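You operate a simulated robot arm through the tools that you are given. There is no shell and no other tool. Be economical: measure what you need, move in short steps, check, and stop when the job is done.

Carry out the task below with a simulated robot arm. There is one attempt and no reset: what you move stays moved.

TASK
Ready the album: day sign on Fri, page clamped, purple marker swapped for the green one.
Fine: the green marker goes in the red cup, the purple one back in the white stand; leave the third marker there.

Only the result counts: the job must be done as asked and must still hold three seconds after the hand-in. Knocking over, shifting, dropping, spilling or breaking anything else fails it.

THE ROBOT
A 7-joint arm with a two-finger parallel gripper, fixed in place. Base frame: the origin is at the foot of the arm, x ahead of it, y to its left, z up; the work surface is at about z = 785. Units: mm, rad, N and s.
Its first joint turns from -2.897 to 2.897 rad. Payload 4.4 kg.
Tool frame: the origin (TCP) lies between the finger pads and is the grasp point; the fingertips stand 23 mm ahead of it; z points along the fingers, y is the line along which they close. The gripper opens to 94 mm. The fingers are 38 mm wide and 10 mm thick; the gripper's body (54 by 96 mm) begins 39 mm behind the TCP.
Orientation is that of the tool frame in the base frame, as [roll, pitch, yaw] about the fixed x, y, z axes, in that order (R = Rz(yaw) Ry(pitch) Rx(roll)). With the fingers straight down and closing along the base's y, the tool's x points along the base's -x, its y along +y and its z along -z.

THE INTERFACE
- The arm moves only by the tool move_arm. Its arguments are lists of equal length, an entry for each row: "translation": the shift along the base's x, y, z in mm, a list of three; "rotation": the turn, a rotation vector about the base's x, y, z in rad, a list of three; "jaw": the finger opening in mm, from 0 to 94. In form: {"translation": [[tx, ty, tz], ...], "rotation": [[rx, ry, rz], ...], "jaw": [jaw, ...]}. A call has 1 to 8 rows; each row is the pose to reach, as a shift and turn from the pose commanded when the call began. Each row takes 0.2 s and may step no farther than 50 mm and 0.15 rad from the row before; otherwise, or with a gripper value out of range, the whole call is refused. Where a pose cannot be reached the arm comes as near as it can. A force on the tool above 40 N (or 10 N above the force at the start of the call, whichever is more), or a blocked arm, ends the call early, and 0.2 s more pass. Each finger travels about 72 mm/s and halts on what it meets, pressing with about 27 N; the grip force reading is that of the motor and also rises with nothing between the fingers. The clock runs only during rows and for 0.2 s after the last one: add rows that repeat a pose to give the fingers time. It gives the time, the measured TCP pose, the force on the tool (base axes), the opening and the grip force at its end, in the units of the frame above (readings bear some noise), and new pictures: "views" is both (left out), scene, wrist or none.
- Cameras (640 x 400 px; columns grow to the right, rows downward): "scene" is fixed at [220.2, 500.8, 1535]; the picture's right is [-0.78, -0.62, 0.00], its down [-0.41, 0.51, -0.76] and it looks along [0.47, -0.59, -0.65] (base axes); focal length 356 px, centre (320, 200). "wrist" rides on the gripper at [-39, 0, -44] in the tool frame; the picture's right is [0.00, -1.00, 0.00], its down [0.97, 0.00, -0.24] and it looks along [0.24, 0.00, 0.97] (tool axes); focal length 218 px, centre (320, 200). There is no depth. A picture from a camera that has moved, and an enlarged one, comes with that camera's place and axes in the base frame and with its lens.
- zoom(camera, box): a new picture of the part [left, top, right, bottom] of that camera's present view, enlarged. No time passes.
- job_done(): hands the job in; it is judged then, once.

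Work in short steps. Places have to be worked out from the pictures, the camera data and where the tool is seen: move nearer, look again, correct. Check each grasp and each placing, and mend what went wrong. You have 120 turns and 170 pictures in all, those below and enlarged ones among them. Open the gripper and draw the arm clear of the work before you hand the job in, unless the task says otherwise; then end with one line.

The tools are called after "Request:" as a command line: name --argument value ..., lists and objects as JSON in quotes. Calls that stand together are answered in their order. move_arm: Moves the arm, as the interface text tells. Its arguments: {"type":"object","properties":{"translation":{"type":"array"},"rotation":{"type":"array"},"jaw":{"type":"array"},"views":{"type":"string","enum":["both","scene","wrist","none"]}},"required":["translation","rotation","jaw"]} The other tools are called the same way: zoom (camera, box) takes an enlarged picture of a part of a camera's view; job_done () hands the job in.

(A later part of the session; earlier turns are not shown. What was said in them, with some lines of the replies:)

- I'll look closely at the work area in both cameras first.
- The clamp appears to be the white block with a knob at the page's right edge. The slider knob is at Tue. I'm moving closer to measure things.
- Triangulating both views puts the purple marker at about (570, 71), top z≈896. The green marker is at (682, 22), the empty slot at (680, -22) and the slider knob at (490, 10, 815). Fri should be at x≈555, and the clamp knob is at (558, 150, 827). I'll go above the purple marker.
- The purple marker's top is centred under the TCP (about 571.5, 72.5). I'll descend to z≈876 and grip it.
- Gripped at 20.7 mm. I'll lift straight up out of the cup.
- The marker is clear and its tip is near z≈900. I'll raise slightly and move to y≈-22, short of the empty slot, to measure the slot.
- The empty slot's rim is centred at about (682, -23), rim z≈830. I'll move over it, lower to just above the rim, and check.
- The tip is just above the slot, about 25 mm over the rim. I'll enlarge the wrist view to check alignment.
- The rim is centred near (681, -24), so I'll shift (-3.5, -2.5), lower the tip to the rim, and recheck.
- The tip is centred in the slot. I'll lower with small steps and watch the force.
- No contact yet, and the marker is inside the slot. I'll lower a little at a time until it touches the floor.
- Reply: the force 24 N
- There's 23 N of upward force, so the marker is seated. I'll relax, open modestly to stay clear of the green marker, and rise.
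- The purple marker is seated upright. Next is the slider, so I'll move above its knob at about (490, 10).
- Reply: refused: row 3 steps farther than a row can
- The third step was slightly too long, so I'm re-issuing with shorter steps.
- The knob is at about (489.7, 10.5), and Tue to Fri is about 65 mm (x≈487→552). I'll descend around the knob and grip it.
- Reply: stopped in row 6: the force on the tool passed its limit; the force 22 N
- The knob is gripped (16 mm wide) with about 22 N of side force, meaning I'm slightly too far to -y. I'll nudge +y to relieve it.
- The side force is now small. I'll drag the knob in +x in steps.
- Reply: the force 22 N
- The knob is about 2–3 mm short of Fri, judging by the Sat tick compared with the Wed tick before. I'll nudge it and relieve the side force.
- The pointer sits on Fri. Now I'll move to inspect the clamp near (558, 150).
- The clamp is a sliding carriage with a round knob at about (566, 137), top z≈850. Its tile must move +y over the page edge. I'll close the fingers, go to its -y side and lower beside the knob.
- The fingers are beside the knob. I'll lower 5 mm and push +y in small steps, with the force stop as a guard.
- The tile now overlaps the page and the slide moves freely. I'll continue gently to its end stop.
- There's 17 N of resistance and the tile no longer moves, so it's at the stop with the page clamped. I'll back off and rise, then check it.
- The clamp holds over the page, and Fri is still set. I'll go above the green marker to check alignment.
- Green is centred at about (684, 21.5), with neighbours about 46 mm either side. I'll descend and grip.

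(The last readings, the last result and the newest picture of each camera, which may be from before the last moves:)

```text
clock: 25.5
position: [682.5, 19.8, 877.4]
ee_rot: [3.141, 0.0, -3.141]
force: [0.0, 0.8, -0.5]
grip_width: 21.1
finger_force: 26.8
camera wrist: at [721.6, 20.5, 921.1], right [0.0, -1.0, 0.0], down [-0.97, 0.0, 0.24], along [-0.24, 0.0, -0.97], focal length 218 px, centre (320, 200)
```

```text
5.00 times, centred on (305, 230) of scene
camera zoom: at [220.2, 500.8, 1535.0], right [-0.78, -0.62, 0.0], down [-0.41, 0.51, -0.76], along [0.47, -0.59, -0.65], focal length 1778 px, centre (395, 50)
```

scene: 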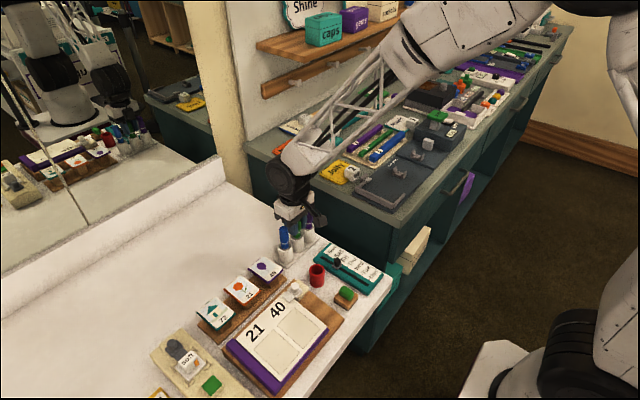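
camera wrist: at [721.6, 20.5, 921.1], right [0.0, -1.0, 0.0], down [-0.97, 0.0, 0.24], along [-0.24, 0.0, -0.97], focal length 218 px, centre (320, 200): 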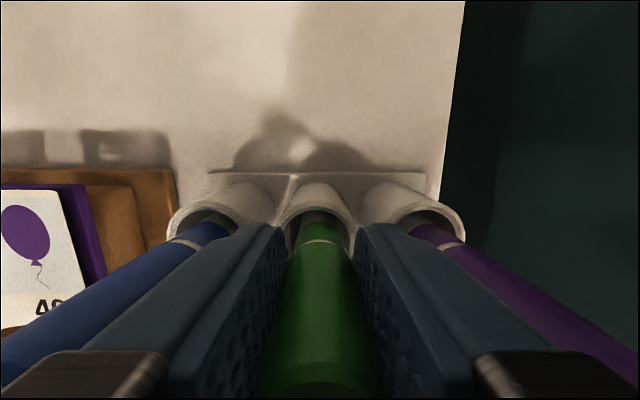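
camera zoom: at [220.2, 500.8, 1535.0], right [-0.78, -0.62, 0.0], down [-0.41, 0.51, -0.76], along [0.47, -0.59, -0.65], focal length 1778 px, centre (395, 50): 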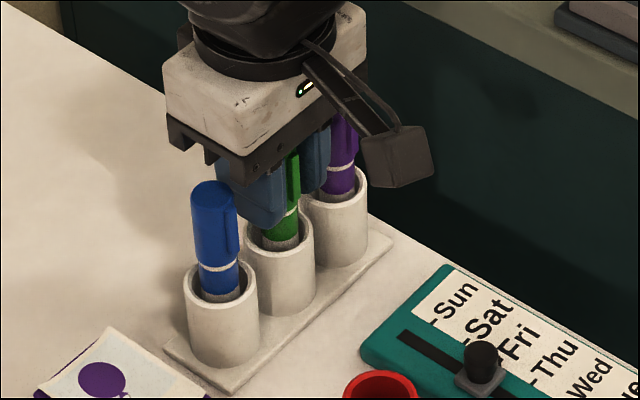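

Green is gripped (21.1 mm). I'll lift straight up, back off in -x away from the blue marker, then go over to the red cup.

Request:
move_arm --translation '[[0, 0, 30], [0, 0, 78], [0, 0, 126], [-45, 0, 126], [-85, 25, 126], [-110, 51.5, 115], [-110, 51.5, 90], [-110, 51.5, 75]]' --rotation '[[0, 0, 0], [0, 0, 0], [0, 0, 0], [0, 0, 0], [0, 0, 0], [0, 0, 0], [0, 0, 0], [0, 0, 0]]' --jaw '[14, 14, 14, 14, 14, 14, 14, 14]'

Request:
zoom --camera "wrist" --box '[270, 150, 370, 250]'

Request:
zoom --camera "scene" --box '[270, 210, 360, 300]'

```text
clock: 27.3
position: [574.1, 73.7, 952.1]
ee_rot: [-3.14, 0.002, -3.141]
force: [-0.3, -0.1, -0.6]
grip_width: 21.1
finger_force: 27.0
camera wrist: at [612.8, 74.4, 995.2], right [0.0, -1.0, 0.0], down [-0.97, 0.0, 0.24], along [-0.24, 0.0, -0.97], focal length 218 px, centre (320, 200)
```

scene: 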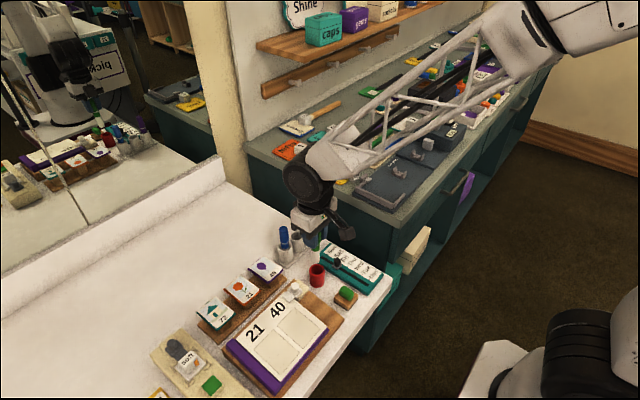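
wrist: 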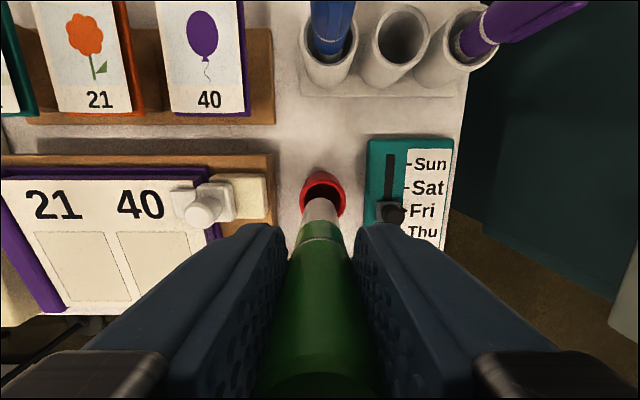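

```text
4.00 times, centred on (320, 200) of wrist
camera zoom: at [612.8, 74.4, 995.2], right [0.0, -1.0, 0.0], down [-0.97, 0.0, 0.24], along [-0.24, 0.0, -0.97], focal length 873 px, centre (320, 200)
```

zoom: 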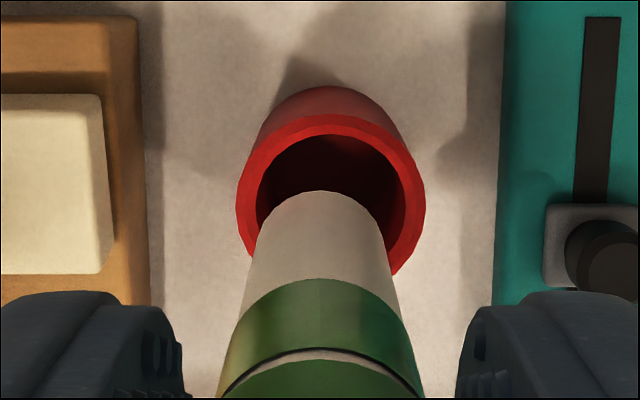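

```text
4.44 times, centred on (315, 255) of scene
camera zoom: at [220.2, 500.8, 1535.0], right [-0.78, -0.62, 0.0], down [-0.41, 0.51, -0.76], along [0.47, -0.59, -0.65], focal length 1581 px, centre (342, -44)
```

zoom: 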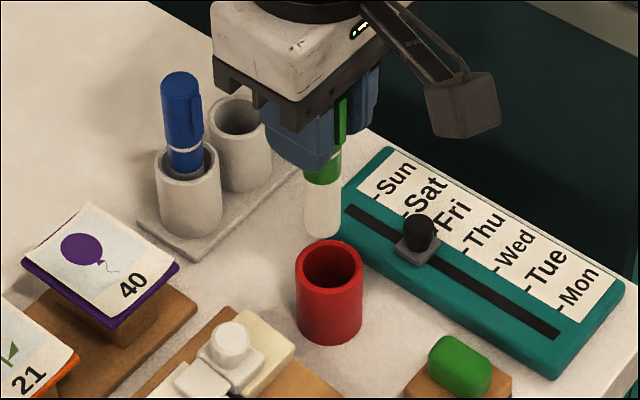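

The rim centre is about (571, 72.3), so I'll shift (-3, -1.8), lower to the rim, and check.

Request:
move_arm --translation '[[-3, -1.8, 0], [-3, -1.8, -20], [-3, -1.8, -20]]' --rotation '[[0, 0, 0], [0, 0, 0], [0, 0, 0]]' --jaw '[14, 14, 14]' --views "none"

Request:
zoom --camera "wrist" --box '[270, 150, 370, 250]'

Request:
zoom --camera "scene" --box '[270, 210, 360, 300]'

```text
clock: 28.1
position: [570.0, 72.7, 931.4]
ee_rot: [-3.139, 0.001, 3.14]
force: [0.1, -0.1, -0.3]
grip_width: 20.8
finger_force: 26.4
```

```text
4.00 times, centred on (320, 200) of wrist
camera zoom: at [608.4, 72.1, 974.9], right [0.0, -1.0, 0.0], down [-0.97, 0.0, 0.24], along [-0.24, 0.0, -0.97], focal length 873 px, centre (320, 200)
```

zoom: 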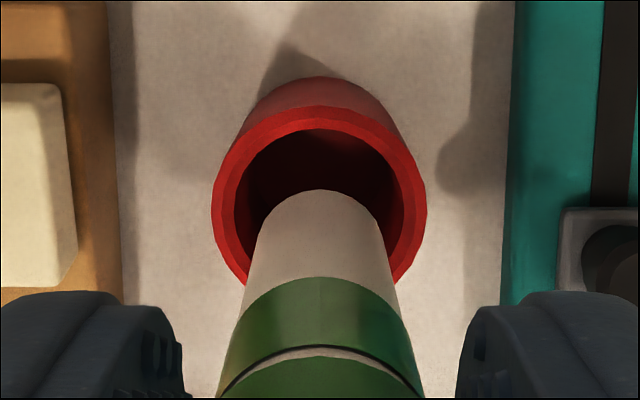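

```text
4.44 times, centred on (315, 255) of scene
camera zoom: at [220.2, 500.8, 1535.0], right [-0.78, -0.62, 0.0], down [-0.41, 0.51, -0.76], along [0.47, -0.59, -0.65], focal length 1581 px, centre (342, -44)
```

zoom: 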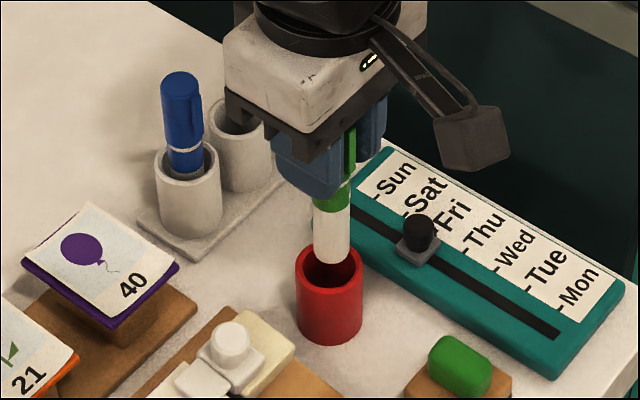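

The tip is centred over the cup. I'll lower it in.

Request:
move_arm --translation '[[1, 0, -12], [1, 0, -24], [1, 0, -36], [1, 0, -46], [1, 0, -48], [1, 0, -50], [1, 0, -50]]' --rotation '[[0, 0, 0], [0, 0, 0], [0, 0, 0], [0, 0, 0], [0, 0, 0], [0, 0, 0], [0, 0, 0]]' --jaw '[14, 14, 14, 14, 14, 14, 14]' --views "none"

Request:
zoom --camera "scene" --box '[270, 210, 360, 300]'

```text
clock: 29.7
position: [570.9, 71.2, 884.1]
ee_rot: [3.141, 0.0, -3.14]
force: [-0.1, -0.4, -0.9]
grip_width: 20.7
finger_force: 27.1
```

```text
4.44 times, centred on (315, 255) of scene
camera zoom: at [220.2, 500.8, 1535.0], right [-0.78, -0.62, 0.0], down [-0.41, 0.51, -0.76], along [0.47, -0.59, -0.65], focal length 1581 px, centre (342, -44)
```

zoom: 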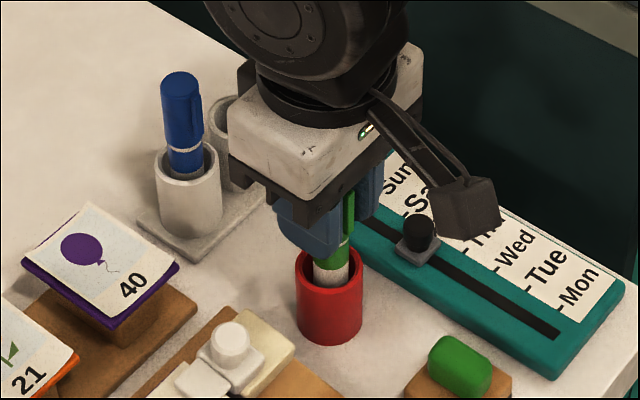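

It's in the cup with no contact yet, so I'll keep lowering in small steps until the force rises.

Request:
move_arm --translation '[[0, 0, -2], [0, 0, -4], [0, 0, -6], [0, 0, -7.5], [0, 0, -7.5]]' --rotation '[[0, 0, 0], [0, 0, 0], [0, 0, 0], [0, 0, 0], [0, 0, 0]]' --jaw '[14, 14, 14, 14, 14]' --views "none"

```text
clock: 30.9
position: [571.4, 70.9, 874.9]
ee_rot: [3.141, -0.001, -3.141]
force: [0.5, 0.8, -0.8]
grip_width: 20.7
finger_force: 27.0
```

Request:
move_arm --translation '[[0, 0, -1], [0, 0, -2], [0, 0, -3], [0, 0, -3]]' --rotation '[[0, 0, 0], [0, 0, 0], [0, 0, 0], [0, 0, 0]]' --jaw '[14, 14, 14, 14]' --views "none"

```text
clock: 31.9
position: [571.0, 72.4, 871.5]
ee_rot: [-3.139, 0.002, -3.141]
force: [3.9, -3.2, 23.1]
grip_width: 20.6
finger_force: 27.0
```

It's seated (23 N). I'll release and rise straight up.

Request:
move_arm --translation '[[0, 0, 1], [0, 0, 1], [0, 0, 1], [0, 0, 25], [0, 0, 70], [0, 0, 115]]' --rotation '[[0, 0, 0], [0, 0, 0], [0, 0, 0], [0, 0, 0], [0, 0, 0], [0, 0, 0]]' --jaw '[24, 34, 40, 40, 40, 40]' --views "none"

Request:
move_arm --translation '[[20, -40, 20], [40, -80, 40], [60, -120, 60], [60, -160, 80], [60, -160, 80]]' --rotation '[[0, 0, 0], [0, 0, 0], [0, 0, 0], [0, 0, 0], [0, 0, 0]]' --jaw '[40, 50, 60, 80, 94]'

Request:
zoom --camera "scene" --box '[220, 200, 380, 330]'

Request:
zoom --camera "wrist" --box '[60, 60, 340, 260]'

```text
clock: 33.3
position: [569.5, 70.7, 986.5]
ee_rot: [-3.141, 0.0, -3.141]
force: [0.3, -0.4, -0.6]
grip_width: 40.0
finger_force: 0.0
```

```text
clock: 34.5
position: [633.5, -87.6, 1070.0]
ee_rot: [-3.141, 0.0, 3.141]
force: [-1.2, -0.3, 0.1]
grip_width: 94.1
finger_force: 0.0
camera wrist: at [671.8, -86.0, 1112.4], right [0.0, -1.0, 0.0], down [-0.97, 0.0, 0.24], along [-0.24, 0.0, -0.97], focal length 218 px, centre (320, 200)
```

scene: 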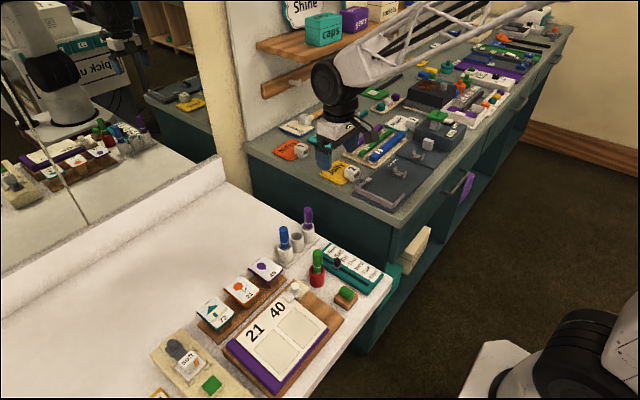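
wrist: 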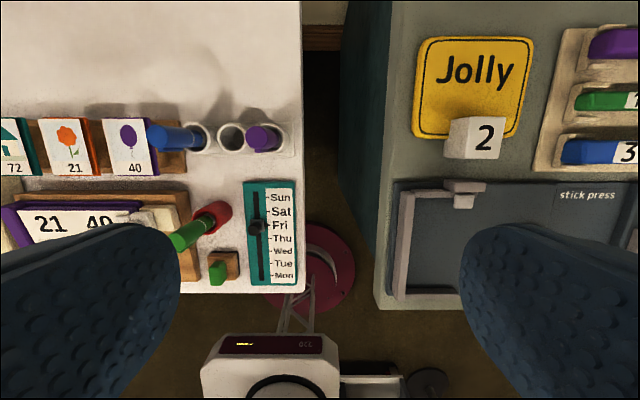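

```text
3.08 times, centred on (300, 265) of scene
camera zoom: at [220.2, 500.8, 1535.0], right [-0.78, -0.62, 0.0], down [-0.41, 0.51, -0.76], along [0.47, -0.59, -0.65], focal length 1094 px, centre (382, 0)
```

zoom: 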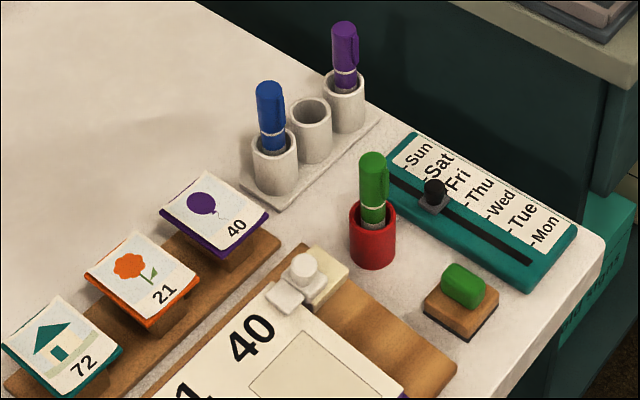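

```text
2.00 times, centred on (200, 160) of wrist
camera zoom: at [671.8, -86.0, 1112.4], right [0.0, -1.0, 0.0], down [-0.97, 0.0, 0.24], along [-0.24, 0.0, -0.97], focal length 436 px, centre (560, 280)
```

zoom: 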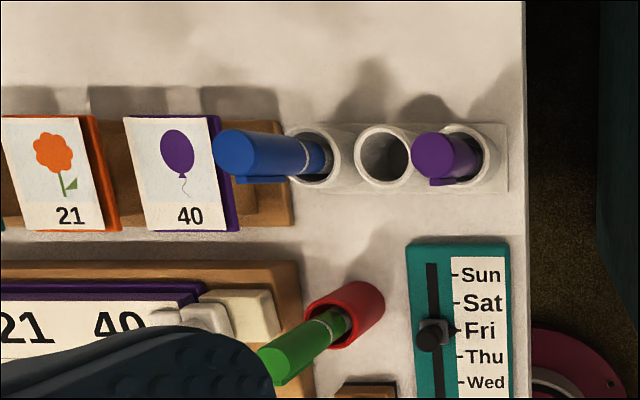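

The pictures show the pointer on Fri, the clamp over the page, green in the red cup and purple in the stand with blue untouched. The arm is clear and open, so I'm handing in.

Request:
job_done

```text
The job is handed in.
```

The album is ready: the day sign is on Fri, the page is clamped, the green marker is in the red cup, and the purple one is back in the white stand with the blue one left untouched.
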